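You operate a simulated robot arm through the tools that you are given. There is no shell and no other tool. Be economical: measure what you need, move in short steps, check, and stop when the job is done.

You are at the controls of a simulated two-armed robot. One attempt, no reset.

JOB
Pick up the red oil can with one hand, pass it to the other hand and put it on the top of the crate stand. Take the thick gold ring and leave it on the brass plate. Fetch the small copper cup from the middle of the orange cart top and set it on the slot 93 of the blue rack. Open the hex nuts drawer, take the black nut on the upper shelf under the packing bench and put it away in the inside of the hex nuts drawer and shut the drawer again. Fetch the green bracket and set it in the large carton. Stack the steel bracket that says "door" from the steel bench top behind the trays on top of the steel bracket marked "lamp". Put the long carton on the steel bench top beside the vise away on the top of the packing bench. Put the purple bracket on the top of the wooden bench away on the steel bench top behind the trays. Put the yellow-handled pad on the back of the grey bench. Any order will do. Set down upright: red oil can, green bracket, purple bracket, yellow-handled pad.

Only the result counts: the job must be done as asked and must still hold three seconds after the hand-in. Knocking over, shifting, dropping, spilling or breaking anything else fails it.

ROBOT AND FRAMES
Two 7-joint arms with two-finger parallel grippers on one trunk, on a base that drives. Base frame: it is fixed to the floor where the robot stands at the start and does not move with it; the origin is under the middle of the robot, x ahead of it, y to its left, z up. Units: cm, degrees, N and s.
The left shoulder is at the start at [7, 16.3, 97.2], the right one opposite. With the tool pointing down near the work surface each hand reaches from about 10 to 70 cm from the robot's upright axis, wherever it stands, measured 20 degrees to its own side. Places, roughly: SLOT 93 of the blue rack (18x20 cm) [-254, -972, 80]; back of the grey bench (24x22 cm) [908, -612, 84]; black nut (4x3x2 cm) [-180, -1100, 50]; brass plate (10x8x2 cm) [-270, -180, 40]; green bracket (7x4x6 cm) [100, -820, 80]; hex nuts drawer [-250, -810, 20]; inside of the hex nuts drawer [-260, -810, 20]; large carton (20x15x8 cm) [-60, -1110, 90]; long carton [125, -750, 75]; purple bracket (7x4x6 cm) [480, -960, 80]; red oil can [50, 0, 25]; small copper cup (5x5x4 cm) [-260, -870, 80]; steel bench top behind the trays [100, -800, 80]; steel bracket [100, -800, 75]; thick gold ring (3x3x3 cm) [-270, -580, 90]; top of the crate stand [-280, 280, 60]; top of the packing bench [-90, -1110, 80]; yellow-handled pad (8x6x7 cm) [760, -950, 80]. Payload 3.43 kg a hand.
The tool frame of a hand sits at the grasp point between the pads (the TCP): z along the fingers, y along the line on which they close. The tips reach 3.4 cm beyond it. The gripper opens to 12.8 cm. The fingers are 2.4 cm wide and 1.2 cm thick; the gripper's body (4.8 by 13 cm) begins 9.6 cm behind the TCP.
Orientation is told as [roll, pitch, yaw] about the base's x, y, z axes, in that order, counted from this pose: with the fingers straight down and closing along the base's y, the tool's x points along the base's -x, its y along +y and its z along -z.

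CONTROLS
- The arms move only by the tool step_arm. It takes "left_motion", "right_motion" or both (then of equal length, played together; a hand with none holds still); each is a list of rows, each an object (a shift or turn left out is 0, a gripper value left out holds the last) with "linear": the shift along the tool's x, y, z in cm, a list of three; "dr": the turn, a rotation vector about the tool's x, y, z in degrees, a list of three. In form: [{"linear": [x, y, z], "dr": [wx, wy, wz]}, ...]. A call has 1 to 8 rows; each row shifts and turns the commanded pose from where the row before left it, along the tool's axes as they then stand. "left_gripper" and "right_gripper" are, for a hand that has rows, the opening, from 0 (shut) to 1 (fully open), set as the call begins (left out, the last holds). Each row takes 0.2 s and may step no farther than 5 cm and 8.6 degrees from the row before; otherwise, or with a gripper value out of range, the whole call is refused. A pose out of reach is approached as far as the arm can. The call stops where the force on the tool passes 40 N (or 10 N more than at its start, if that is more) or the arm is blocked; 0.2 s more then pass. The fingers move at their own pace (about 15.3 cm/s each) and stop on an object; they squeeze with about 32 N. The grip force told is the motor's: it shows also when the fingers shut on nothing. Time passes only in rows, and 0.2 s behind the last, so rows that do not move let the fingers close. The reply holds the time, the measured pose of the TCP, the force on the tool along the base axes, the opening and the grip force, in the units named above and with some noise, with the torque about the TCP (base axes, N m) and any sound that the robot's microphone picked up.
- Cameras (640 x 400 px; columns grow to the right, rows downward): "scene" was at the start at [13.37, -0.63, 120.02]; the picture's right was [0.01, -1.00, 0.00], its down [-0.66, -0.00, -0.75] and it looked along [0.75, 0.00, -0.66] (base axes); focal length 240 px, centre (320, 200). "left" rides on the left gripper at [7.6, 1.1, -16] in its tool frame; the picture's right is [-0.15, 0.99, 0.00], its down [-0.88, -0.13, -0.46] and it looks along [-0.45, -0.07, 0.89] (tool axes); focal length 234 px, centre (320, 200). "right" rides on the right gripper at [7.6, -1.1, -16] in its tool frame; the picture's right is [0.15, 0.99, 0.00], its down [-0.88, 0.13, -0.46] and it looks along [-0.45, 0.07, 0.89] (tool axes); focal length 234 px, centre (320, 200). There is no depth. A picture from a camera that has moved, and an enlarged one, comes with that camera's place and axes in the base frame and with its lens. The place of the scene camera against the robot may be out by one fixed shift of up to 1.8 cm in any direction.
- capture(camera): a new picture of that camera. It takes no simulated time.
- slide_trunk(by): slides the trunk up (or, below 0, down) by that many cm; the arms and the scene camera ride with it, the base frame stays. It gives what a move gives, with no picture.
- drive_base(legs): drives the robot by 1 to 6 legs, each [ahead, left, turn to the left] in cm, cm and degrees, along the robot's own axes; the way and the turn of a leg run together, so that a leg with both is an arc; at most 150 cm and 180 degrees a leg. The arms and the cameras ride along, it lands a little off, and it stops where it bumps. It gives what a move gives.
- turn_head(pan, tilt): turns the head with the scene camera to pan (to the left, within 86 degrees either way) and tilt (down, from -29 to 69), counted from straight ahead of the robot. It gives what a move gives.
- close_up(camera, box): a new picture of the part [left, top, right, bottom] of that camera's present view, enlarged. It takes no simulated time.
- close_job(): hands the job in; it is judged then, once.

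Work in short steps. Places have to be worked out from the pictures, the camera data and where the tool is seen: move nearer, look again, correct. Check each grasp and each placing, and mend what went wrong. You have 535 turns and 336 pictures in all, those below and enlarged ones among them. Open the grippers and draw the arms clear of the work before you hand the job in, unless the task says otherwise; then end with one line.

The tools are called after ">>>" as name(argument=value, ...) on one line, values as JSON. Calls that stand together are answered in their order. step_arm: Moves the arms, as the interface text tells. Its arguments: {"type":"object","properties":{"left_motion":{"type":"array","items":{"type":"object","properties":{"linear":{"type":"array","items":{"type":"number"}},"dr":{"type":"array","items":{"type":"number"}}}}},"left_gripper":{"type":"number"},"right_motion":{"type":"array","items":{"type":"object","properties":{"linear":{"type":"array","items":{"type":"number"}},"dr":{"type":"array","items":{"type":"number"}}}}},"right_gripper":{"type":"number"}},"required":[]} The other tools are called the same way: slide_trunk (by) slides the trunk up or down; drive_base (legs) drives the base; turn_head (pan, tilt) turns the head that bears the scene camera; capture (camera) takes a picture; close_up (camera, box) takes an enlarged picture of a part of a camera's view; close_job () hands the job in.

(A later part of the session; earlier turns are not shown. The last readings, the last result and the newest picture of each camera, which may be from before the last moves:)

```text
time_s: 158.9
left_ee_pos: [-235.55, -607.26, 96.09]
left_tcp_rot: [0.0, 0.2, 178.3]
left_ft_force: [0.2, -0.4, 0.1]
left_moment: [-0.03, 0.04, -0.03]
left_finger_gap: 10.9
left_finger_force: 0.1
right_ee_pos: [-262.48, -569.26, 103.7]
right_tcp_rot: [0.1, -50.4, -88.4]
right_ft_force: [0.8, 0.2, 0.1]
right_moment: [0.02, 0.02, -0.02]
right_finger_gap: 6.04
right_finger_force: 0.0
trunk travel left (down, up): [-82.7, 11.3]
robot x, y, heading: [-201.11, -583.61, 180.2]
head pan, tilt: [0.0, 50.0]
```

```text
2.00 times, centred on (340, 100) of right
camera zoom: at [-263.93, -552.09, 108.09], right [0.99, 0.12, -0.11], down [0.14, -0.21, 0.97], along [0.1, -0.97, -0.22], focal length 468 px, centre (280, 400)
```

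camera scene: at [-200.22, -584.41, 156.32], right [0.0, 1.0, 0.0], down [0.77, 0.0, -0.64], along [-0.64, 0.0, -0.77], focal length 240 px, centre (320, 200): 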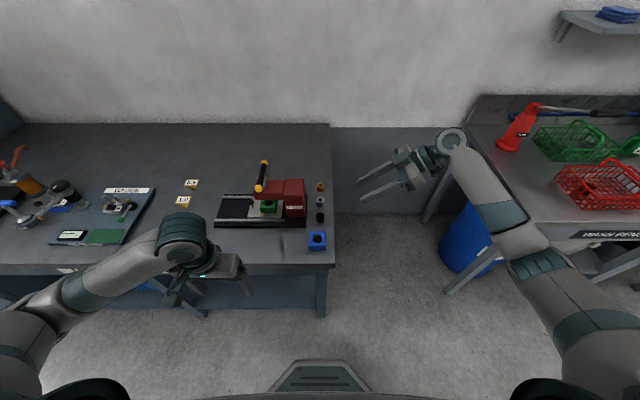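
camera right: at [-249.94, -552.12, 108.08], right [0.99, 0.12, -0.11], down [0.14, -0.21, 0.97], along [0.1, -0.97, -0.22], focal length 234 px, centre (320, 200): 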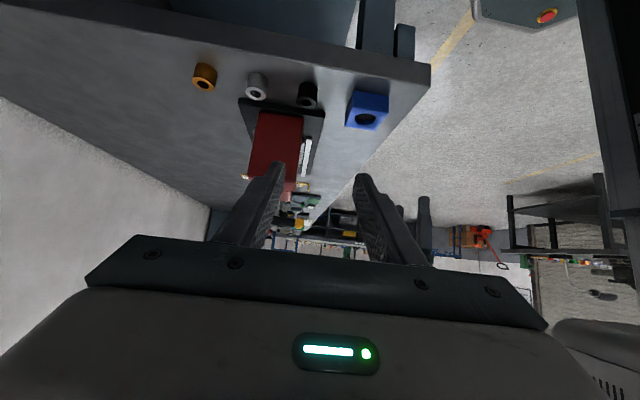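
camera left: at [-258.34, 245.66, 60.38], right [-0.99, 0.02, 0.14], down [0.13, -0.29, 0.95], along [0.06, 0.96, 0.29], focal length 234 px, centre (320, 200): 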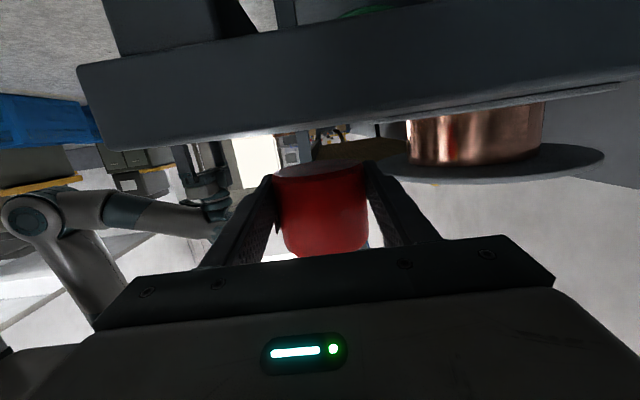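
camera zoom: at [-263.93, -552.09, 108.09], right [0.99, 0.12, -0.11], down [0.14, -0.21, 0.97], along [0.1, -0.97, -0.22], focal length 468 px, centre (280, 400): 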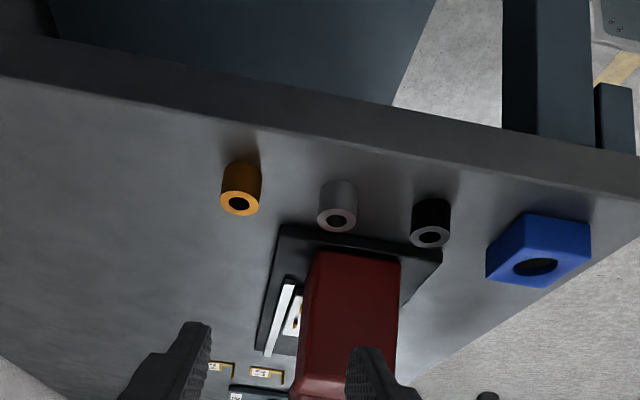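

Triangulated ring centre: (−265.6,−583.7,84.9); silver is 7.7 cm away. Approach most of the way with a ~5.6 cm opening.

>>> step_arm(right_motion=[{"linear": [1.0, -0.75, 4.05]}, {"linear": [1.0, -0.75, 4.05]}, {"linear": [1.0, -0.75, 4.05]}, {"linear": [1.0, -0.75, 4.05]}], right_gripper=0.44)

>>> capture(camera="right")

>>> close_up(camera="scene", box=[200, 130, 400, 255])

```text
time_s: 159.9
left_ee_pos: [-235.65, -607.33, 96.03]
left_tcp_rot: [0.1, 0.4, 178.3]
left_ft_force: [0.1, 0.3, 0.4]
left_moment: [0.0, 0.01, -0.01]
left_finger_gap: 10.87
left_finger_force: 0.1
right_ee_pos: [-265.14, -579.28, 90.37]
right_tcp_rot: [0.2, -50.3, -88.4]
right_ft_force: [0.3, -0.4, -0.2]
right_moment: [0.01, 0.0, 0.01]
right_finger_gap: 5.64
right_finger_force: 0.2
trunk travel left (down, up): [-82.7, 11.3]
robot x, y, heading: [-201.31, -583.78, 180.0]
head pan, tilt: [0.0, 50.0]
```

```text
291 pictures are left
camera right: at [-266.69, -562.2, 94.58], right [0.99, 0.12, -0.11], down [0.13, -0.21, 0.97], along [0.1, -0.97, -0.22], focal length 234 px, centre (320, 200)
```

right: 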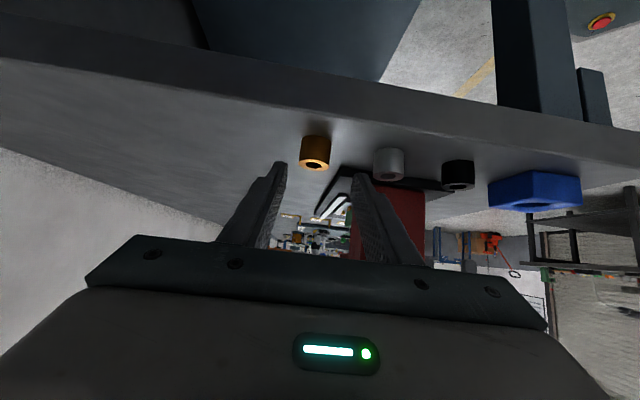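

```text
3.20 times, centred on (300, 192) of scene
camera zoom: at [-214.25, -584.55, 156.31], right [0.0, 1.0, 0.0], down [0.77, 0.0, -0.64], along [-0.64, 0.0, -0.77], focal length 768 px, centre (384, 224)
```

zoom: 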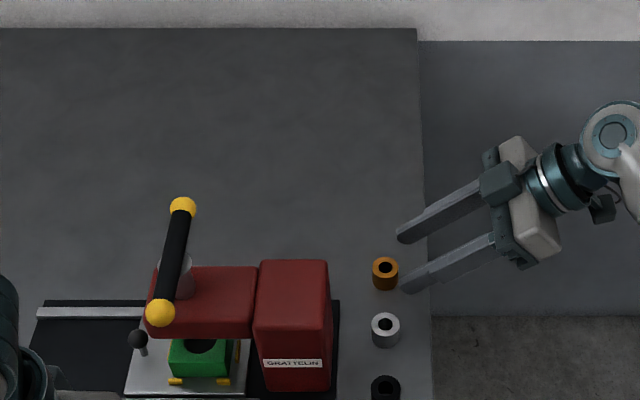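

Aligned. Last step down over the ring, then close.

>>> step_arm(right_motion=[{"linear": [0.61, -0.2, 2.06]}, {"linear": [0.61, -0.2, 2.06]}])

>>> capture(camera="right")

```text
time_s: 160.5
left_ee_pos: [-235.52, -607.01, 96.23]
left_tcp_rot: [0.1, 0.2, 178.3]
left_ft_force: [0.9, 0.5, 1.0]
left_moment: [0.01, 0.03, 0.02]
left_finger_gap: 10.88
left_finger_force: 0.0
right_ee_pos: [-265.36, -581.42, 87.07]
right_tcp_rot: [-0.5, -50.6, -88.2]
right_ft_force: [-3.9, 8.5, 16.8]
right_moment: [-0.07, -0.36, -0.04]
right_finger_gap: 5.4
right_finger_force: 0.1
trunk travel left (down, up): [-82.7, 11.3]
robot x, y, heading: [-201.43, -583.63, 180.1]
head pan, tilt: [0.0, 50.0]
```

```text
289 pictures are left
camera right: at [-266.94, -564.27, 91.36], right [0.99, 0.12, -0.12], down [0.14, -0.2, 0.97], along [0.09, -0.97, -0.22], focal length 234 px, centre (320, 200)
```

right: 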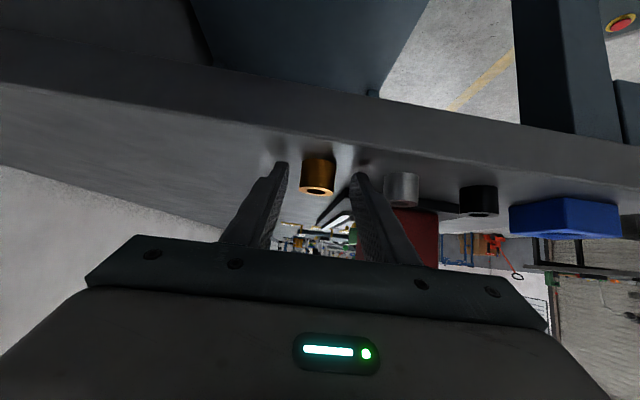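

The tips just touched the bench (16 N). Raise slightly, advance 0.7 cm, and close.

>>> step_arm(right_motion=[{"linear": [-0.72, 0, 0.35]}])

>>> step_arm(right_motion=[{}, {}, {}], right_gripper=0.1)

```text
time_s: 160.9
left_ee_pos: [-235.61, -607.01, 96.19]
left_tcp_rot: [0.1, 0.2, 178.3]
left_ft_force: [0.4, -0.6, 0.2]
left_moment: [-0.02, 0.0, 0.0]
left_finger_gap: 10.86
left_finger_force: 0.1
right_ee_pos: [-265.31, -582.06, 87.1]
right_tcp_rot: [0.0, -50.4, -88.4]
right_ft_force: [-0.3, 17.4, 17.1]
right_moment: [0.06, 0.15, -0.08]
right_finger_gap: 5.6
right_finger_force: 0.1
trunk travel left (down, up): [-82.7, 11.3]
robot x, y, heading: [-200.91, -583.73, 179.8]
head pan, tilt: [0.0, 50.0]
```

```text
time_s: 161.7
left_ee_pos: [-235.56, -607.38, 95.96]
left_tcp_rot: [0.0, 0.2, 178.4]
left_ft_force: [0.3, 0.4, -0.7]
left_moment: [-0.02, 0.01, -0.01]
left_finger_gap: 10.89
left_finger_force: 0.1
right_ee_pos: [-265.24, -582.8, 87.05]
right_tcp_rot: [0.0, -50.4, -88.3]
right_ft_force: [1.1, -4.1, 11.5]
right_moment: [-0.33, 0.12, 0.14]
right_finger_gap: 2.88
right_finger_force: 32.1
trunk travel left (down, up): [-82.7, 11.3]
robot x, y, heading: [-201.58, -583.65, -180.2]
head pan, tilt: [0.0, 50.0]
```

Gripped at 2.88 cm. Lift straight up and check.

>>> step_arm(right_motion=[{"linear": [-2.3, 0, -1.9]}, {"linear": [-3.1, 0, -2.55]}, {"linear": [-3.1, 0, -2.55]}])

>>> capture(camera="right")

```text
time_s: 162.5
left_ee_pos: [-235.67, -607.29, 96.05]
left_tcp_rot: [0.0, 0.3, 178.3]
left_ft_force: [0.3, 0.5, -0.1]
left_moment: [-0.02, 0.0, -0.01]
left_finger_gap: 10.87
left_finger_force: 0.1
right_ee_pos: [-265.51, -582.45, 97.96]
right_tcp_rot: [0.4, -50.3, -88.6]
right_ft_force: [0.5, -0.2, -1.0]
right_moment: [0.02, 0.0, 0.01]
right_finger_gap: 2.88
right_finger_force: 32.3
trunk travel left (down, up): [-82.7, 11.3]
robot x, y, heading: [-201.31, -583.89, 179.8]
head pan, tilt: [0.0, 50.0]
```

```text
288 pictures are left
camera right: at [-267.03, -565.31, 102.3], right [0.99, 0.12, -0.11], down [0.13, -0.21, 0.97], along [0.1, -0.97, -0.22], focal length 234 px, centre (320, 200)
```

right: 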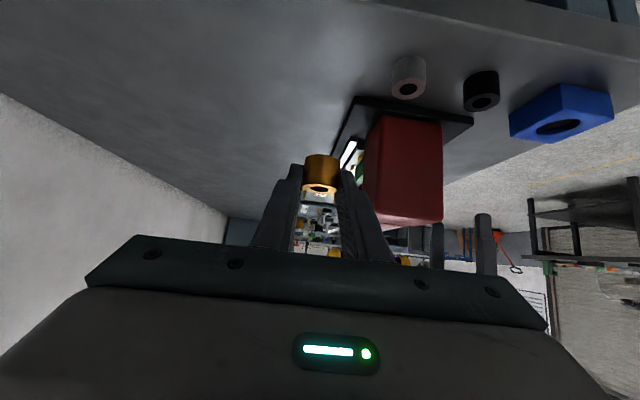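

The ring is held upright. Back out from the bench.

>>> drive_base(legs=[[-60, 0, 0]])

>>> step_arm(right_motion=[{"dr": [6.5, 0, 5.4]}, {"dr": [6.5, 0, 5.4]}, {"dr": [6.5, 0, 5.4]}, {"dr": [6.5, 0, 5.4]}, {"dr": [6.5, 0, 5.4]}, {"dr": [6.5, 0, 5.4]}])

>>> step_arm(right_motion=[{"dr": [6.5, 0, 5.4]}, {"dr": [6.5, 0, 5.4]}, {"dr": [6.5, 0, 5.4]}, {"dr": [6.5, 0, 5.4]}, {"dr": [4.6, 0, 3.8]}])

```text
time_s: 165.9
left_ee_pos: [-175.89, -607.33, 95.98]
left_tcp_rot: [0.0, 0.3, 178.5]
left_ft_force: [0.0, 0.5, -0.2]
left_moment: [0.03, 0.03, 0.02]
left_finger_gap: 10.86
left_finger_force: 0.0
right_ee_pos: [-205.75, -582.36, 97.9]
right_tcp_rot: [0.2, -50.4, -88.5]
right_ft_force: [-0.5, 0.3, -1.4]
right_moment: [0.03, 0.0, 0.0]
right_finger_gap: 2.89
right_finger_force: 32.5
trunk travel left (down, up): [-82.7, 11.3]
robot x, y, heading: [-141.54, -583.46, -179.8]
head pan, tilt: [0.0, 50.0]
```

```text
time_s: 167.3
left_ee_pos: [-175.88, -607.55, 96.1]
left_tcp_rot: [0.0, 0.3, 178.5]
left_ft_force: [0.3, 0.4, 0.0]
left_moment: [0.0, 0.03, 0.03]
left_finger_gap: 10.9
left_finger_force: 0.0
right_ee_pos: [-205.73, -582.48, 98.03]
right_tcp_rot: [0.3, -50.2, -139.2]
right_ft_force: [-0.1, 0.0, -0.7]
right_moment: [0.03, 0.01, 0.0]
right_finger_gap: 2.88
right_finger_force: 32.8
trunk travel left (down, up): [-82.7, 11.3]
robot x, y, heading: [-141.64, -583.55, -179.9]
head pan, tilt: [0.0, 50.0]
```

```text
time_s: 168.5
left_ee_pos: [-175.96, -607.3, 95.95]
left_tcp_rot: [0.0, 0.2, 178.4]
left_ft_force: [0.3, -0.1, 0.6]
left_moment: [0.03, 0.01, 0.02]
left_finger_gap: 10.89
left_finger_force: 0.0
right_ee_pos: [-205.82, -582.42, 97.98]
right_tcp_rot: [0.0, -50.1, -178.8]
right_ft_force: [-1.0, -0.5, -1.5]
right_moment: [0.01, -0.02, 0.0]
right_finger_gap: 2.87
right_finger_force: 31.7
trunk travel left (down, up): [-82.7, 11.3]
robot x, y, heading: [-141.62, -583.76, -180.1]
head pan, tilt: [0.0, 50.0]
```

Shift the hand a bit right, then drive back up the aisle to the finish bench.

>>> step_arm(right_motion=[{"linear": [0, -3.5, 0]}, {"linear": [0, -3.5, 0]}])

>>> drive_base(legs=[[0, -133, 0], [0, -133, 0], [0, -133, 0]])

>>> turn_head(pan=0, tilt=40)

>>> slide_trunk(by=-44)

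>>> capture(camera="scene")

```text
time_s: 169.1
left_ee_pos: [-175.88, -607.23, 96.15]
left_tcp_rot: [0.1, 0.4, 178.3]
left_ft_force: [0.0, 0.0, 0.2]
left_moment: [0.03, 0.01, 0.01]
left_finger_gap: 10.87
left_finger_force: 0.1
right_ee_pos: [-205.77, -575.41, 98.02]
right_tcp_rot: [0.2, -50.1, -178.8]
right_ft_force: [0.0, -0.3, -1.4]
right_moment: [-0.01, 0.0, 0.03]
right_finger_gap: 2.87
right_finger_force: 31.6
trunk travel left (down, up): [-82.7, 11.3]
robot x, y, heading: [-141.99, -583.86, -180.2]
head pan, tilt: [0.0, 50.0]
```

```text
time_s: 188.2
left_ee_pos: [-176.92, -210.47, 95.89]
left_tcp_rot: [0.0, 0.3, 178.5]
left_ft_force: [-0.6, -0.6, 0.7]
left_moment: [0.0, 0.0, 0.01]
left_finger_gap: 10.89
left_finger_force: 0.1
right_ee_pos: [-206.86, -178.52, 98.0]
right_tcp_rot: [0.2, -50.1, -178.7]
right_ft_force: [0.0, -0.2, -0.5]
right_moment: [-0.03, -0.02, -0.03]
right_finger_gap: 2.86
right_finger_force: 31.4
trunk travel left (down, up): [-82.7, 11.3]
robot x, y, heading: [-142.77, -186.61, -180.0]
head pan, tilt: [0.0, 50.0]
```

```text
time_s: 188.9
left_ee_pos: [-176.75, -210.33, 96.11]
left_tcp_rot: [-0.1, 0.3, 178.4]
left_ft_force: [-0.4, 0.2, -0.7]
left_moment: [0.05, 0.01, -0.01]
left_finger_gap: 10.9
left_finger_force: 0.1
right_ee_pos: [-206.98, -178.53, 98.1]
right_tcp_rot: [0.1, -50.1, -178.8]
right_ft_force: [-0.9, -0.5, 0.3]
right_moment: [0.0, -0.02, 0.01]
right_finger_gap: 2.87
right_finger_force: 32.1
trunk travel left (down, up): [-82.7, 11.3]
robot x, y, heading: [-143.2, -186.87, -179.6]
head pan, tilt: [0.0, 40.0]
```

```text
refused: -44 is not a number from -40 to 40
```

```text
287 pictures are left
camera scene: at [-156.24, -187.35, 157.72], right [0.0, 1.0, 0.0], down [0.64, 0.0, -0.77], along [-0.77, 0.0, -0.64], focal length 240 px, centre (320, 200)
```

scene: 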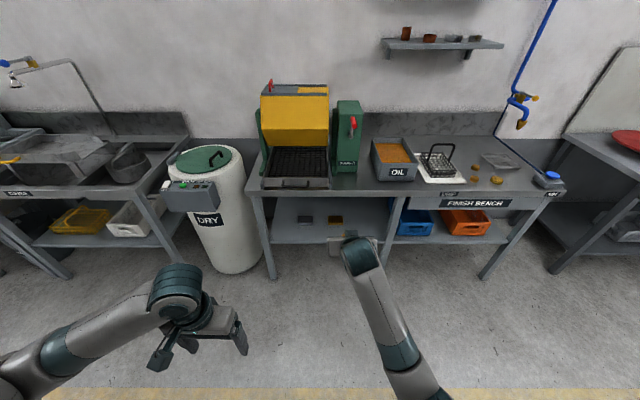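

Bench top edge ≈ x −258, z 81.6; plate ≈(−275,−177,40). Lower the trunk 40 and drive ahead until the hand is just in front of the shelf.

>>> slide_trunk(by=-40)

>>> drive_base(legs=[[41, 1.5, 0]])

>>> capture(camera="right")

```text
time_s: 192.7
left_ee_pos: [-176.74, -210.37, 55.98]
left_tcp_rot: [-0.1, 0.3, 178.5]
left_ft_force: [0.5, 0.0, -0.2]
left_moment: [-0.01, 0.05, 0.0]
left_finger_gap: 10.87
left_finger_force: 0.1
right_ee_pos: [-206.9, -178.54, 58.1]
right_tcp_rot: [0.2, -50.1, -178.8]
right_ft_force: [-0.6, 0.0, -0.4]
right_moment: [-0.01, -0.01, 0.01]
right_finger_gap: 2.86
right_finger_force: 31.8
trunk travel left (down, up): [-42.7, 51.3]
robot x, y, heading: [-142.54, -186.39, -179.6]
head pan, tilt: [0.0, 40.0]
```

```text
time_s: 195.3
left_ee_pos: [-217.67, -212.14, 56.06]
left_tcp_rot: [0.0, 0.4, 178.6]
left_ft_force: [0.2, 0.5, -0.2]
left_moment: [0.01, -0.01, 0.02]
left_finger_gap: 10.88
left_finger_force: 0.0
right_ee_pos: [-247.83, -180.33, 57.99]
right_tcp_rot: [0.0, -50.1, -178.6]
right_ft_force: [-0.3, 1.0, -0.6]
right_moment: [-0.01, 0.0, 0.0]
right_finger_gap: 2.85
right_finger_force: 32.4
trunk travel left (down, up): [-42.7, 51.3]
robot x, y, heading: [-183.46, -188.33, -180.0]
head pan, tilt: [0.0, 40.0]
```

```text
286 pictures are left
camera right: at [-230.66, -178.7, 62.38], right [0.12, -0.99, -0.11], down [-0.21, -0.13, 0.97], along [-0.97, -0.09, -0.23], focal length 234 px, centre (320, 200)
```

right: 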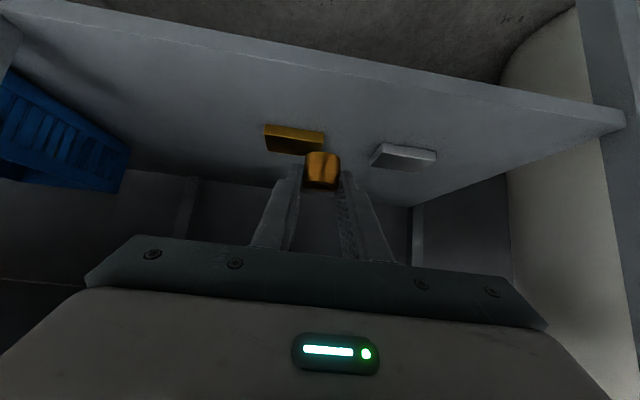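

Plate centre ≈(−275.2,−176.4). Lower trunk 10, and move ahead 26 cm, right 3.9 cm.

>>> slide_trunk(by=-10)

>>> drive_base(legs=[[26.4, -3.9, 0]])

>>> capture(camera="right")

>>> capture(camera="scene")

```text
time_s: 196.6
left_ee_pos: [-217.76, -211.97, 46.04]
left_tcp_rot: [0.0, 0.3, 178.5]
left_ft_force: [-0.3, 0.1, -0.4]
left_moment: [-0.04, 0.0, 0.01]
left_finger_gap: 10.86
left_finger_force: 0.1
right_ee_pos: [-247.77, -180.3, 47.97]
right_tcp_rot: [0.1, -50.1, -178.6]
right_ft_force: [-0.4, -0.9, -0.3]
right_moment: [0.01, 0.0, 0.02]
right_finger_gap: 2.88
right_finger_force: 31.8
trunk travel left (down, up): [-32.7, 61.3]
robot x, y, heading: [-183.76, -188.16, -179.9]
head pan, tilt: [0.0, 40.0]
```

```text
time_s: 198.5
left_ee_pos: [-243.95, -208.21, 45.99]
left_tcp_rot: [0.0, 0.4, 178.5]
left_ft_force: [0.3, -0.3, -0.5]
left_moment: [-0.01, -0.05, 0.01]
left_finger_gap: 10.88
left_finger_force: 0.1
right_ee_pos: [-274.02, -176.42, 47.96]
right_tcp_rot: [0.2, -50.0, -178.7]
right_ft_force: [-0.8, 0.1, -1.0]
right_moment: [0.0, -0.02, 0.0]
right_finger_gap: 2.85
right_finger_force: 31.5
trunk travel left (down, up): [-32.7, 61.3]
robot x, y, heading: [-209.55, -184.34, -179.9]
head pan, tilt: [0.0, 40.0]
```

```text
285 pictures are left
camera right: at [-256.84, -174.84, 52.38], right [0.12, -0.99, -0.11], down [-0.21, -0.13, 0.97], along [-0.97, -0.09, -0.23], focal length 234 px, centre (320, 200)
```

right: 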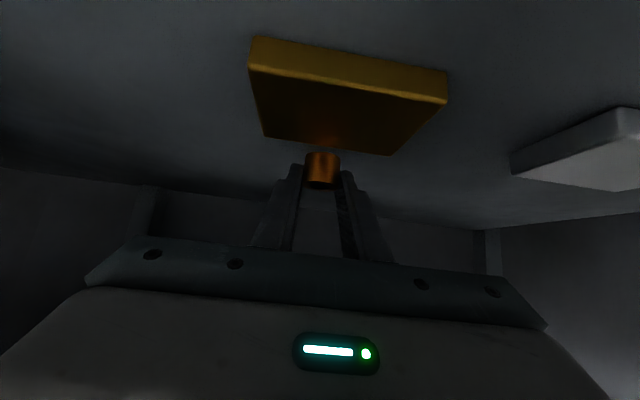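

```text
284 pictures are left
camera scene: at [-223.4, -185.21, 107.72], right [0.0, 1.0, 0.0], down [0.64, 0.0, -0.77], along [-0.77, 0.0, -0.64], focal length 240 px, centre (320, 200)
```

scene: 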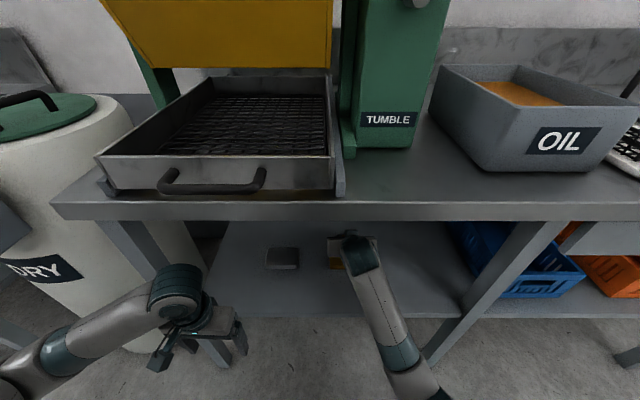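

Plate width and thickness (10×2 cm) indicate the top is at z≈44 and its centre x≈−270 — I am ~5 cm past it. Raise 2 cm and pull back 5.3 cm, then look.

>>> slide_trunk(by=2)

>>> drive_base(legs=[[-5.3, 0, 0]])

>>> capture(camera="right")

```text
time_s: 199.2
left_ee_pos: [-243.95, -208.31, 48.04]
left_tcp_rot: [-0.1, 0.2, 178.5]
left_ft_force: [-0.8, 0.1, -0.6]
left_moment: [0.01, -0.03, -0.01]
left_finger_gap: 10.88
left_finger_force: 0.0
right_ee_pos: [-273.99, -176.51, 49.99]
right_tcp_rot: [0.1, -50.1, -178.7]
right_ft_force: [-0.3, 0.0, -1.1]
right_moment: [0.0, -0.05, 0.03]
right_finger_gap: 2.84
right_finger_force: 32.2
trunk travel left (down, up): [-34.7, 59.3]
robot x, y, heading: [-209.59, -184.49, -180.0]
head pan, tilt: [0.0, 40.0]
```

```text
time_s: 200.1
left_ee_pos: [-238.56, -208.09, 48.04]
left_tcp_rot: [0.0, 0.3, 178.6]
left_ft_force: [-0.1, 0.0, 0.1]
left_moment: [0.0, 0.0, 0.01]
left_finger_gap: 10.88
left_finger_force: 0.1
right_ee_pos: [-268.63, -176.3, 50.03]
right_tcp_rot: [0.1, -50.1, -178.7]
right_ft_force: [-0.8, 0.4, -0.8]
right_moment: [0.01, -0.01, -0.01]
right_finger_gap: 2.9
right_finger_force: 31.9
trunk travel left (down, up): [-34.7, 59.3]
robot x, y, heading: [-204.5, -184.81, -179.7]
head pan, tilt: [0.0, 40.0]
```

```text
283 pictures are left
camera right: at [-251.54, -174.8, 54.43], right [0.12, -0.99, -0.11], down [-0.21, -0.13, 0.97], along [-0.97, -0.09, -0.22], focal length 234 px, centre (320, 200)
```

right: 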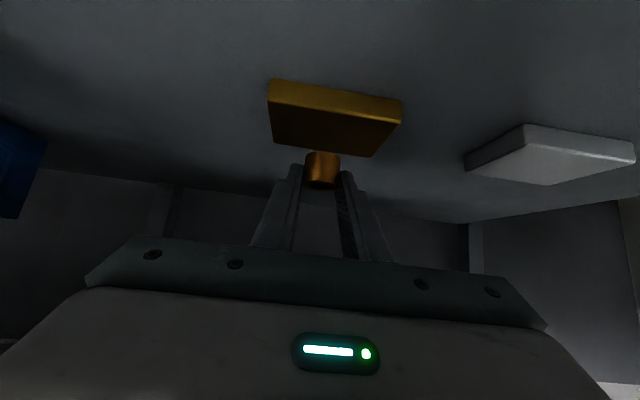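

Now the ring is right above the plate centre, about 1.7 cm up. Lower gently until contact.

>>> step_arm(right_motion=[{"linear": [0.38, 0, 0.32]}, {"linear": [0.38, 0, 0.32]}, {"linear": [0.23, 0, 0.19]}])

>>> close_up(camera="right", box=[240, 80, 420, 192])

```text
time_s: 200.9
left_ee_pos: [-238.82, -208.2, 48.05]
left_tcp_rot: [0.1, 0.3, 178.6]
left_ft_force: [-0.5, -0.1, -0.1]
left_moment: [0.0, 0.02, 0.0]
left_finger_gap: 10.88
left_finger_force: 0.0
right_ee_pos: [-268.66, -176.37, 48.59]
right_tcp_rot: [0.0, -50.1, -178.8]
right_ft_force: [1.1, -0.1, -0.5]
right_moment: [-0.06, 0.02, -0.02]
right_finger_gap: 2.88
right_finger_force: 31.1
trunk travel left (down, up): [-34.7, 59.3]
robot x, y, heading: [-204.39, -184.91, -179.8]
head pan, tilt: [0.0, 40.0]
```

```text
3.56 times, centred on (330, 136) of right
camera zoom: at [-251.57, -174.79, 53.07], right [0.12, -0.99, -0.11], down [-0.21, -0.13, 0.97], along [-0.97, -0.09, -0.23], focal length 833 px, centre (284, 428)
```

zoom: 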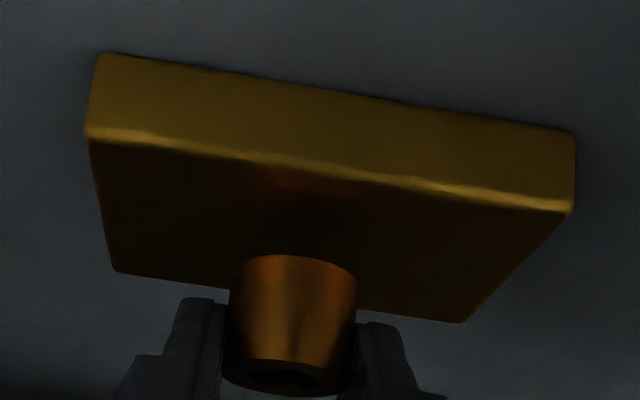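

About 1 cm to go. Continue.

>>> step_arm(right_motion=[{"linear": [0.23, 0, 0.19]}, {"linear": [0.23, 0, 0.19]}, {"linear": [0.23, 0, 0.19]}])

>>> close_up(camera="right", box=[240, 80, 420, 192])

```text
time_s: 201.7
left_ee_pos: [-238.68, -208.02, 48.03]
left_tcp_rot: [-0.1, 0.3, 178.5]
left_ft_force: [0.4, -0.6, -0.8]
left_moment: [-0.01, -0.01, -0.02]
left_finger_gap: 10.86
left_finger_force: 0.0
right_ee_pos: [-268.72, -176.42, 47.72]
right_tcp_rot: [0.1, -50.1, -178.8]
right_ft_force: [0.9, 0.8, 0.9]
right_moment: [0.05, 0.06, -0.04]
right_finger_gap: 2.86
right_finger_force: 32.4
trunk travel left (down, up): [-34.7, 59.3]
robot x, y, heading: [-204.36, -184.29, -179.8]
head pan, tilt: [0.0, 40.0]
```

```text
3.56 times, centred on (330, 136) of right
camera zoom: at [-251.57, -174.8, 52.23], right [0.12, -0.99, -0.11], down [-0.21, -0.13, 0.97], along [-0.97, -0.09, -0.22], focal length 833 px, centre (284, 428)
```

zoom: 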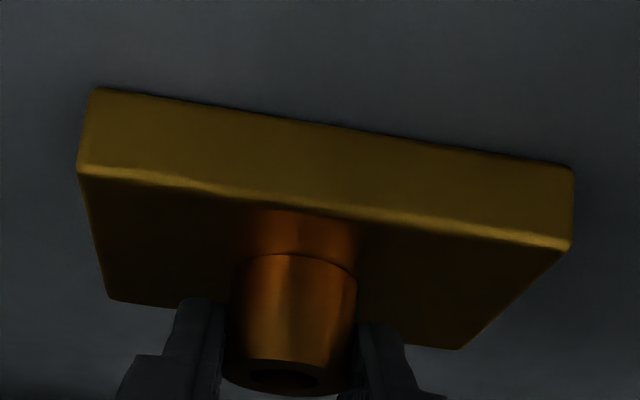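

Nearly touching (its reflection meets it). A few more small rows.

>>> step_arm(right_motion=[{"linear": [0.15, 0, 0.13]}, {"linear": [0.15, 0, 0.13]}, {"linear": [0.15, 0, 0.13]}])

```text
time_s: 202.5
left_ee_pos: [-238.55, -208.15, 48.23]
left_tcp_rot: [-0.1, 0.2, 178.5]
left_ft_force: [0.2, -0.2, 0.0]
left_moment: [0.01, -0.03, -0.01]
left_finger_gap: 10.9
left_finger_force: 0.0
right_ee_pos: [-268.62, -176.41, 47.71]
right_tcp_rot: [0.3, -50.8, -178.8]
right_ft_force: [0.7, 3.6, 25.8]
right_moment: [0.19, 0.37, 0.0]
right_finger_gap: 2.88
right_finger_force: 31.6
trunk travel left (down, up): [-34.7, 59.3]
robot x, y, heading: [-204.23, -184.51, -180.0]
head pan, tilt: [0.0, 40.0]
```

Contact. Relieve slightly, open, and retreat along the tool axis.

>>> step_arm(right_motion=[{"linear": [-0.23, 0, -0.19]}])

>>> step_arm(right_motion=[{}, {}, {}], right_gripper=0.5)

>>> step_arm(right_motion=[{"linear": [0, 0, -3]}, {"linear": [0, 0, -3]}, {"linear": [0, 0, -3]}])

>>> capture(camera="right")

```text
time_s: 202.9
left_ee_pos: [-238.67, -208.18, 48.14]
left_tcp_rot: [0.0, 0.2, 178.5]
left_ft_force: [0.3, 0.3, -0.5]
left_moment: [0.01, 0.03, 0.0]
left_finger_gap: 10.88
left_finger_force: 0.0
right_ee_pos: [-268.74, -176.4, 47.64]
right_tcp_rot: [0.1, -50.2, -178.7]
right_ft_force: [-7.8, 1.9, 17.9]
right_moment: [0.18, 0.65, 0.01]
right_finger_gap: 2.87
right_finger_force: 31.4
trunk travel left (down, up): [-34.7, 59.3]
robot x, y, heading: [-204.5, -184.35, -180.0]
head pan, tilt: [0.0, 40.0]
```

```text
time_s: 203.7
left_ee_pos: [-238.61, -208.19, 48.0]
left_tcp_rot: [0.0, 0.2, 178.5]
left_ft_force: [-0.2, 0.1, 0.2]
left_moment: [-0.04, 0.0, -0.01]
left_finger_gap: 10.9
left_finger_force: 0.0
right_ee_pos: [-268.59, -176.37, 47.56]
right_tcp_rot: [0.2, -50.2, -178.7]
right_ft_force: [1.7, -6.7, 15.8]
right_moment: [0.29, 0.23, 0.06]
right_finger_gap: 6.04
right_finger_force: 0.0
trunk travel left (down, up): [-34.7, 59.3]
robot x, y, heading: [-204.33, -184.69, -179.9]
head pan, tilt: [0.0, 40.0]
```

```text
time_s: 204.5
left_ee_pos: [-238.56, -208.15, 47.99]
left_tcp_rot: [0.0, 0.3, 178.5]
left_ft_force: [0.0, 0.9, 0.1]
left_moment: [-0.02, -0.01, -0.04]
left_finger_gap: 10.88
left_finger_force: 0.1
right_ee_pos: [-261.94, -175.75, 53.26]
right_tcp_rot: [-0.5, -50.2, -178.4]
right_ft_force: [-0.4, 0.1, -0.5]
right_moment: [0.01, -0.03, 0.04]
right_finger_gap: 6.4
right_finger_force: 0.1
trunk travel left (down, up): [-34.7, 59.3]
robot x, y, heading: [-204.56, -184.68, -179.9]
head pan, tilt: [0.0, 40.0]
```

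```text
280 pictures are left
camera right: at [-244.76, -174.32, 57.68], right [0.11, -0.99, -0.12], down [-0.21, -0.14, 0.97], along [-0.97, -0.09, -0.22], focal length 234 px, centre (320, 200)
```

right: 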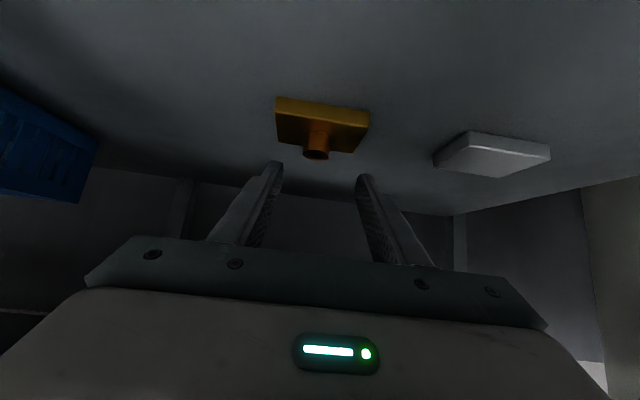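

The ring stands on the plate. Back out, raise the trunk, and drive down the aisle to y≈−790.

>>> drive_base(legs=[[-66, 0, 0], [0, 150, 0], [0, 150, 0], [0, 150, 0], [0, 150, 0]])

>>> slide_trunk(by=25)

>>> turn_head(pan=0, tilt=30)

>>> capture(camera="scene")

>>> turn_head(pan=75, tilt=25)

>>> capture(camera="scene")

```text
time_s: 236.3
left_ee_pos: [-183.64, -807.01, 47.97]
left_tcp_rot: [0.0, 0.4, 177.3]
left_ft_force: [-0.3, 0.4, 0.2]
left_moment: [0.02, 0.0, -0.04]
left_finger_gap: 10.84
left_finger_force: 0.0
right_ee_pos: [-206.24, -774.38, 53.21]
right_tcp_rot: [-0.5, -50.1, -179.5]
right_ft_force: [0.0, 0.4, -0.6]
right_moment: [-0.01, -0.01, 0.01]
right_finger_gap: 6.42
right_finger_force: 0.0
trunk travel left (down, up): [-34.7, 59.3]
robot x, y, heading: [-149.21, -783.75, 178.8]
head pan, tilt: [0.0, 40.0]
```

```text
time_s: 238.9
left_ee_pos: [-183.64, -807.14, 72.94]
left_tcp_rot: [0.0, 0.4, 177.3]
left_ft_force: [0.2, -0.4, 0.1]
left_moment: [0.02, 0.01, -0.02]
left_finger_gap: 10.87
left_finger_force: 0.1
right_ee_pos: [-206.19, -774.37, 78.14]
right_tcp_rot: [-0.4, -50.1, -179.6]
right_ft_force: [0.5, -0.6, 0.0]
right_moment: [-0.02, 0.02, 0.0]
right_finger_gap: 6.42
right_finger_force: 0.1
trunk travel left (down, up): [-59.7, 34.3]
robot x, y, heading: [-149.21, -784.03, 178.8]
head pan, tilt: [0.0, 40.0]
```

```text
time_s: 239.6
left_ee_pos: [-183.71, -807.06, 73.06]
left_tcp_rot: [-0.1, 0.4, 177.3]
left_ft_force: [-0.5, -0.6, 1.4]
left_moment: [0.02, -0.01, -0.02]
left_finger_gap: 10.88
left_finger_force: 0.0
right_ee_pos: [-206.07, -774.21, 78.23]
right_tcp_rot: [-0.4, -50.1, -179.6]
right_ft_force: [1.0, -0.5, -0.2]
right_moment: [-0.03, -0.02, 0.01]
right_finger_gap: 6.39
right_finger_force: 0.0
trunk travel left (down, up): [-59.7, 34.3]
robot x, y, heading: [-148.75, -783.99, 178.8]
head pan, tilt: [0.0, 30.0]
```

```text
279 pictures are left
camera scene: at [-163.16, -784.54, 136.26], right [0.02, 1.0, 0.0], down [0.5, -0.01, -0.87], along [-0.87, 0.02, -0.5], focal length 240 px, centre (320, 200)
```

scene: 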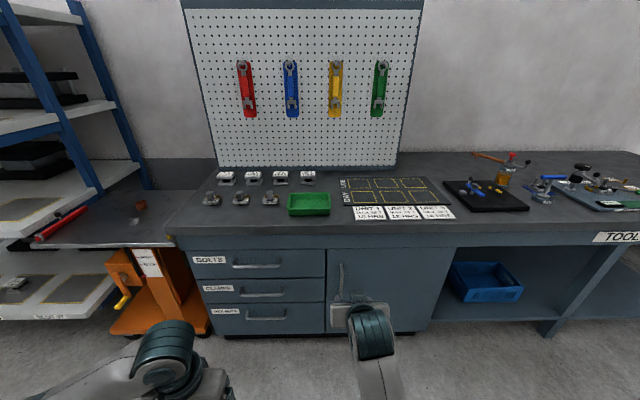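

```text
time_s: 241.1
left_ee_pos: [-183.67, -807.06, 73.05]
left_tcp_rot: [0.1, 0.3, 177.3]
left_ft_force: [0.6, -0.4, -0.2]
left_moment: [0.01, 0.01, 0.0]
left_finger_gap: 10.89
left_finger_force: 0.0
right_ee_pos: [-206.15, -774.33, 78.14]
right_tcp_rot: [-0.5, -50.2, -179.6]
right_ft_force: [-0.4, 0.2, -1.3]
right_moment: [0.02, -0.01, 0.01]
right_finger_gap: 6.4
right_finger_force: 0.0
trunk travel left (down, up): [-59.7, 34.3]
robot x, y, heading: [-149.18, -783.93, 179.0]
head pan, tilt: [75.0, 25.0]
```

```text
278 pictures are left
camera scene: at [-156.68, -793.56, 137.06], right [-0.96, 0.28, 0.0], down [0.12, 0.41, -0.91], along [-0.25, -0.87, -0.42], focal length 240 px, centre (320, 200)
```

scene: 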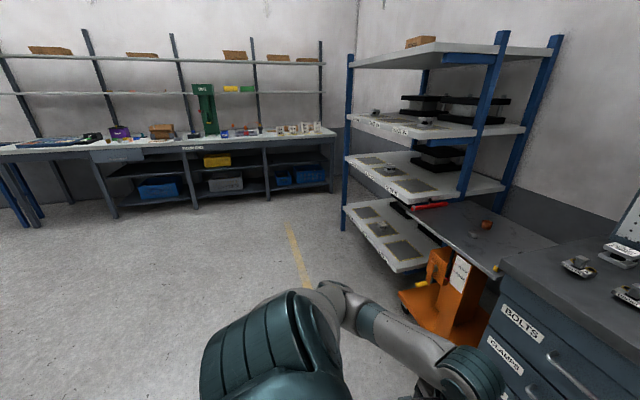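

The drawer cabinet, the orange cart and the blue rack are visible. Zoom into the cart and rack.

>>> close_up(camera="scene", box=[330, 90, 570, 240])

>>> turn_head(pan=0, tilt=30)

>>> close_up(camera="scene", box=[180, 160, 340, 260])

>>> close_up(camera="scene", box=[170, 245, 370, 370])

```text
2.67 times, centred on (450, 165) of scene
camera zoom: at [-156.68, -793.56, 137.06], right [-0.96, 0.28, 0.0], down [0.12, 0.41, -0.91], along [-0.25, -0.87, -0.42], focal length 640 px, centre (-27, 293)
```

zoom: 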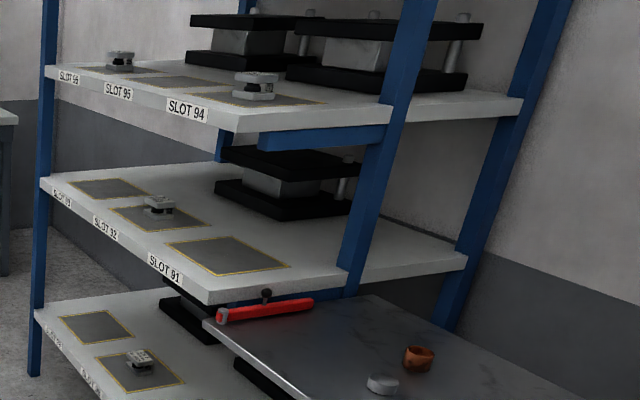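

```text
time_s: 242.5
left_ee_pos: [-183.74, -807.07, 73.13]
left_tcp_rot: [0.0, 0.3, 177.4]
left_ft_force: [-0.4, -0.3, -0.1]
left_moment: [-0.01, 0.02, -0.01]
left_finger_gap: 10.84
left_finger_force: 0.0
right_ee_pos: [-206.13, -774.37, 78.17]
right_tcp_rot: [-0.4, -50.1, -179.6]
right_ft_force: [-0.2, 0.8, 0.3]
right_moment: [0.02, 0.01, 0.0]
right_finger_gap: 6.39
right_finger_force: 0.0
trunk travel left (down, up): [-59.7, 34.3]
robot x, y, heading: [-149.15, -783.82, 179.0]
head pan, tilt: [0.0, 30.0]
```

```text
4.00 times, centred on (260, 210) of scene
camera zoom: at [-163.16, -784.54, 136.26], right [0.02, 1.0, 0.0], down [0.5, -0.01, -0.87], along [-0.87, 0.02, -0.5], focal length 960 px, centre (560, 160)
```

zoom: 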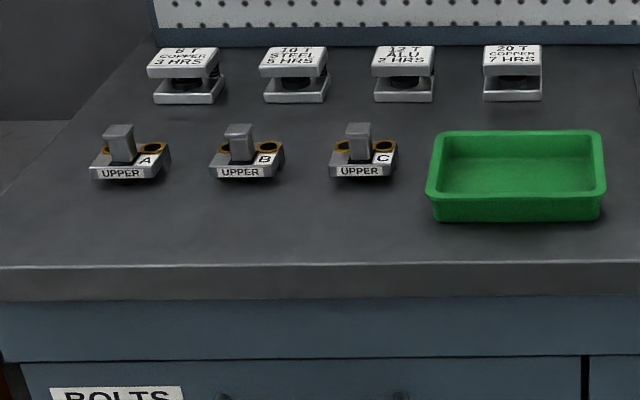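

```text
3.20 times, centred on (270, 308) of scene
camera zoom: at [-163.16, -784.54, 136.26], right [0.02, 1.0, 0.0], down [0.5, -0.01, -0.87], along [-0.87, 0.02, -0.5], focal length 768 px, centre (480, -144)
```

zoom: 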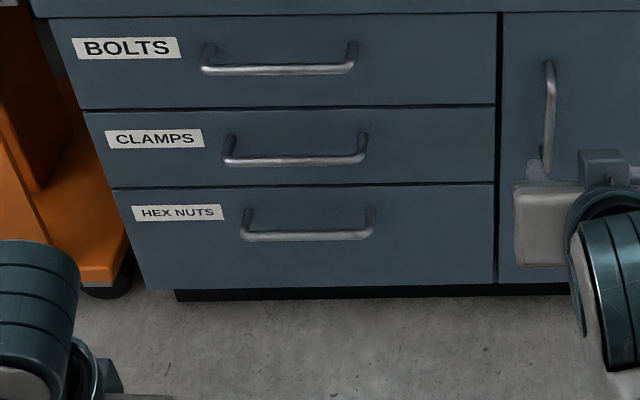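

Slot 93 is the leftmost (far) pad on the middle shelf and it's empty; the copper cup sits on the cart top. Drive further to y≈−880 for a frontal view.

>>> drive_base(legs=[[0, 115, 0]])

>>> capture(camera="scene")

>>> turn_head(pan=40, tilt=25)

>>> capture(camera="scene")

```text
time_s: 248.4
left_ee_pos: [-184.62, -923.88, 73.02]
left_tcp_rot: [0.0, 0.3, 178.3]
left_ft_force: [-0.9, -0.5, -0.7]
left_moment: [0.01, 0.01, 0.02]
left_finger_gap: 10.88
left_finger_force: 0.0
right_ee_pos: [-207.69, -891.49, 78.3]
right_tcp_rot: [-0.5, -50.2, -178.6]
right_ft_force: [-0.8, 0.5, 0.7]
right_moment: [0.03, -0.02, -0.02]
right_finger_gap: 6.42
right_finger_force: 0.1
trunk travel left (down, up): [-59.7, 34.3]
robot x, y, heading: [-150.16, -900.28, 179.9]
head pan, tilt: [0.0, 30.0]
```

```text
274 pictures are left
camera scene: at [-164.4, -900.92, 136.26], right [0.0, 1.0, 0.0], down [0.5, 0.0, -0.87], along [-0.87, 0.0, -0.5], focal length 240 px, centre (320, 200)
```

scene: 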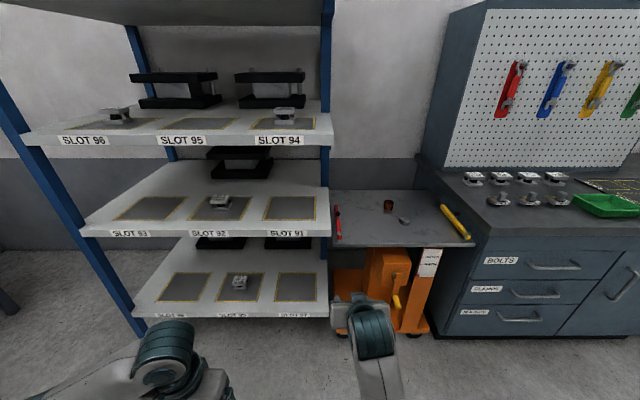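

```text
time_s: 249.5
left_ee_pos: [-184.53, -923.69, 73.09]
left_tcp_rot: [0.1, 0.3, 178.2]
left_ft_force: [0.0, -0.1, 0.1]
left_moment: [0.02, -0.02, 0.0]
left_finger_gap: 10.88
left_finger_force: 0.1
right_ee_pos: [-207.59, -891.38, 78.1]
right_tcp_rot: [-0.5, -50.2, -178.5]
right_ft_force: [-0.9, 0.2, 0.0]
right_moment: [0.01, 0.01, -0.01]
right_finger_gap: 6.41
right_finger_force: 0.0
trunk travel left (down, up): [-59.7, 34.3]
robot x, y, heading: [-149.93, -900.06, 179.9]
head pan, tilt: [40.0, 25.0]
```

```text
273 pictures are left
camera scene: at [-162.43, -906.8, 137.06], right [-0.64, 0.77, 0.0], down [0.32, 0.27, -0.91], along [-0.7, -0.58, -0.42], focal length 240 px, centre (320, 200)
```

scene: 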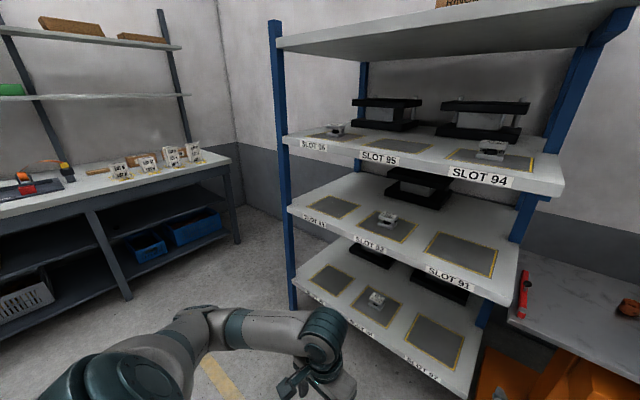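

Cup triangulates to about (−264.5,−868.7,76). The slot shelf is z≈80 with the shelf above at ~112. Line the right hand (already pitched 50°) up with the cup.

>>> slide_trunk(by=12)

>>> drive_base(legs=[[0, -22.8, 0], [28, 0, 0]])

>>> capture(camera="right")

>>> turn_head(pan=0, tilt=45)

>>> capture(camera="scene")

```text
time_s: 251.0
left_ee_pos: [-184.5, -923.82, 84.97]
left_tcp_rot: [-0.1, 0.3, 178.2]
left_ft_force: [0.3, 0.4, -0.2]
left_moment: [0.03, -0.03, 0.05]
left_finger_gap: 10.9
left_finger_force: 0.1
right_ee_pos: [-207.58, -891.39, 90.07]
right_tcp_rot: [-0.4, -50.1, -178.6]
right_ft_force: [-0.4, 0.1, -0.5]
right_moment: [-0.02, 0.0, 0.01]
right_finger_gap: 6.37
right_finger_force: 0.0
trunk travel left (down, up): [-71.7, 22.3]
robot x, y, heading: [-150.39, -900.43, 179.9]
head pan, tilt: [40.0, 25.0]
```

```text
time_s: 254.3
left_ee_pos: [-212.52, -901.1, 85.14]
left_tcp_rot: [0.0, 0.3, 178.4]
left_ft_force: [-0.1, 0.2, -0.7]
left_moment: [0.02, -0.02, 0.02]
left_finger_gap: 10.91
left_finger_force: 0.0
right_ee_pos: [-235.59, -868.75, 90.06]
right_tcp_rot: [-0.4, -50.1, -178.4]
right_ft_force: [-0.7, 0.4, 0.6]
right_moment: [-0.01, -0.04, -0.02]
right_finger_gap: 6.41
right_finger_force: 0.1
trunk travel left (down, up): [-71.7, 22.3]
robot x, y, heading: [-178.4, -877.09, -179.9]
head pan, tilt: [40.0, 25.0]
```

```text
272 pictures are left
camera right: at [-218.5, -867.31, 94.56], right [0.12, -0.99, -0.12], down [-0.21, -0.14, 0.97], along [-0.97, -0.09, -0.23], focal length 234 px, centre (320, 200)
```

right: 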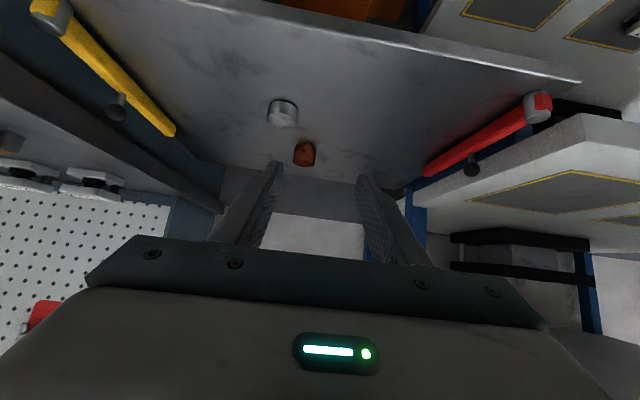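

```text
time_s: 255.4
left_ee_pos: [-212.39, -901.2, 84.94]
left_tcp_rot: [0.0, 0.2, 178.5]
left_ft_force: [0.2, 0.8, 0.0]
left_moment: [0.0, -0.01, 0.04]
left_finger_gap: 10.87
left_finger_force: 0.0
right_ee_pos: [-235.65, -868.88, 90.05]
right_tcp_rot: [-0.5, -50.1, -178.4]
right_ft_force: [0.0, -0.1, 0.9]
right_moment: [0.01, -0.03, 0.01]
right_finger_gap: 6.41
right_finger_force: 0.0
trunk travel left (down, up): [-71.7, 22.3]
robot x, y, heading: [-178.31, -877.28, -179.8]
head pan, tilt: [0.0, 45.0]
```

```text
271 pictures are left
camera scene: at [-191.54, -878.17, 146.0], right [0.0, 1.0, 0.0], down [0.71, 0.0, -0.71], along [-0.71, 0.0, -0.71], focal length 240 px, centre (320, 200)
```

scene: 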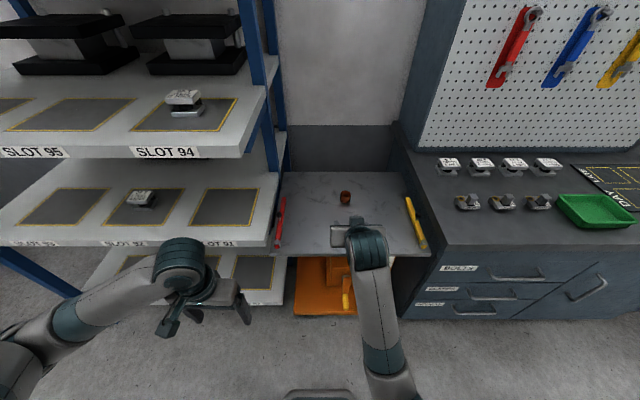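

Cup centre ≈(−264.3,−867.3,74.8). Open to ~8 cm, drive 14 ahead (keeping the left hand short of the rack), then extend the arm down toward the cup.

>>> drive_base(legs=[[14, -1.5, 0]])

>>> step_arm(right_motion=[{"linear": [-0.3, 0, 4]}, {"linear": [-0.3, 0, 4]}, {"linear": [0, 0, 2]}], right_gripper=0.65)

>>> capture(camera="right")

```text
time_s: 256.7
left_ee_pos: [-226.43, -899.62, 85.02]
left_tcp_rot: [0.0, 0.4, 178.4]
left_ft_force: [0.4, -0.8, 0.0]
left_moment: [0.02, -0.02, -0.02]
left_finger_gap: 10.9
left_finger_force: 0.0
right_ee_pos: [-249.59, -867.31, 90.13]
right_tcp_rot: [-0.6, -50.0, -178.3]
right_ft_force: [-0.7, 0.2, 0.2]
right_moment: [0.03, 0.01, 0.04]
right_finger_gap: 6.4
right_finger_force: 0.0
trunk travel left (down, up): [-71.7, 22.3]
robot x, y, heading: [-192.24, -876.14, -180.1]
head pan, tilt: [0.0, 45.0]
```

```text
time_s: 257.5
left_ee_pos: [-226.37, -899.63, 85.08]
left_tcp_rot: [0.0, 0.3, 178.4]
left_ft_force: [0.5, 0.0, 0.1]
left_moment: [-0.03, 0.0, 0.02]
left_finger_gap: 10.9
left_finger_force: 0.1
right_ee_pos: [-257.22, -866.48, 83.37]
right_tcp_rot: [-2.3, -49.4, -177.3]
right_ft_force: [0.8, 0.4, -0.1]
right_moment: [-0.03, -0.03, 0.04]
right_finger_gap: 8.32
right_finger_force: 0.0
trunk travel left (down, up): [-71.7, 22.3]
robot x, y, heading: [-192.33, -875.96, -179.8]
head pan, tilt: [0.0, 45.0]
```

```text
270 pictures are left
camera right: at [-240.12, -865.21, 87.96], right [0.11, -0.98, -0.14], down [-0.22, -0.16, 0.96], along [-0.97, -0.08, -0.24], focal length 234 px, centre (320, 200)
```

right: 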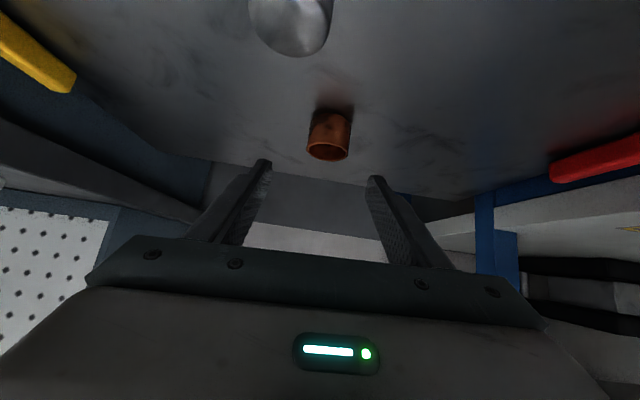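

Cup at ≈(−264.7,−867.2,74). The arm is near its limit, so drive 6 more ahead and then go straight down.

>>> drive_base(legs=[[6, 0.6, 0]])

>>> step_arm(right_motion=[{"linear": [1.87, 0, 1.6], "dr": [-0.3, 0, 1.7]}, {"linear": [1.87, 0, 1.6]}, {"linear": [1.3, 0, 1.1]}])

>>> capture(camera="right")

```text
time_s: 258.5
left_ee_pos: [-232.31, -900.22, 85.04]
left_tcp_rot: [0.0, 0.3, 178.3]
left_ft_force: [-0.4, -0.2, 0.2]
left_moment: [0.01, -0.03, 0.0]
left_finger_gap: 10.87
left_finger_force: 0.1
right_ee_pos: [-263.35, -867.13, 83.44]
right_tcp_rot: [-2.3, -49.6, -177.2]
right_ft_force: [-0.7, 0.1, 0.2]
right_moment: [-0.01, -0.01, 0.03]
right_finger_gap: 8.32
right_finger_force: 0.0
trunk travel left (down, up): [-71.7, 22.3]
robot x, y, heading: [-198.4, -876.33, -180.0]
head pan, tilt: [0.0, 45.0]
```

```text
time_s: 259.3
left_ee_pos: [-232.17, -900.13, 85.05]
left_tcp_rot: [0.0, 0.2, 178.4]
left_ft_force: [0.5, 0.8, 0.5]
left_moment: [0.02, 0.01, 0.0]
left_finger_gap: 10.87
left_finger_force: 0.0
right_ee_pos: [-263.45, -866.65, 77.14]
right_tcp_rot: [-0.3, -50.0, -179.5]
right_ft_force: [-2.6, -1.0, 5.4]
right_moment: [-0.19, 0.19, -0.15]
right_finger_gap: 8.32
right_finger_force: 0.0
trunk travel left (down, up): [-71.7, 22.3]
robot x, y, heading: [-197.94, -876.76, -180.0]
head pan, tilt: [0.0, 45.0]
```

```text
269 pictures are left
camera right: at [-246.2, -865.55, 81.56], right [0.1, -0.99, -0.12], down [-0.22, -0.13, 0.97], along [-0.97, -0.07, -0.23], focal length 234 px, centre (320, 200)
```

right: 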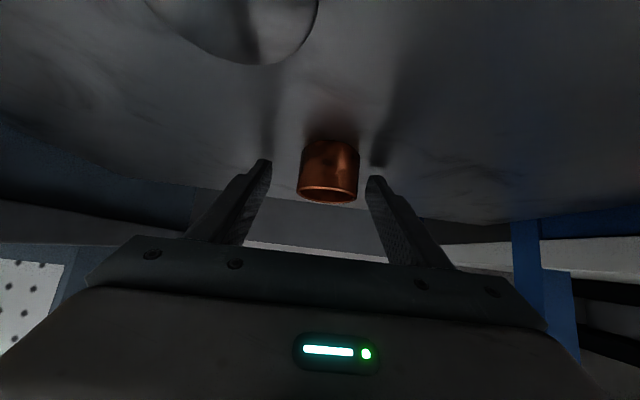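

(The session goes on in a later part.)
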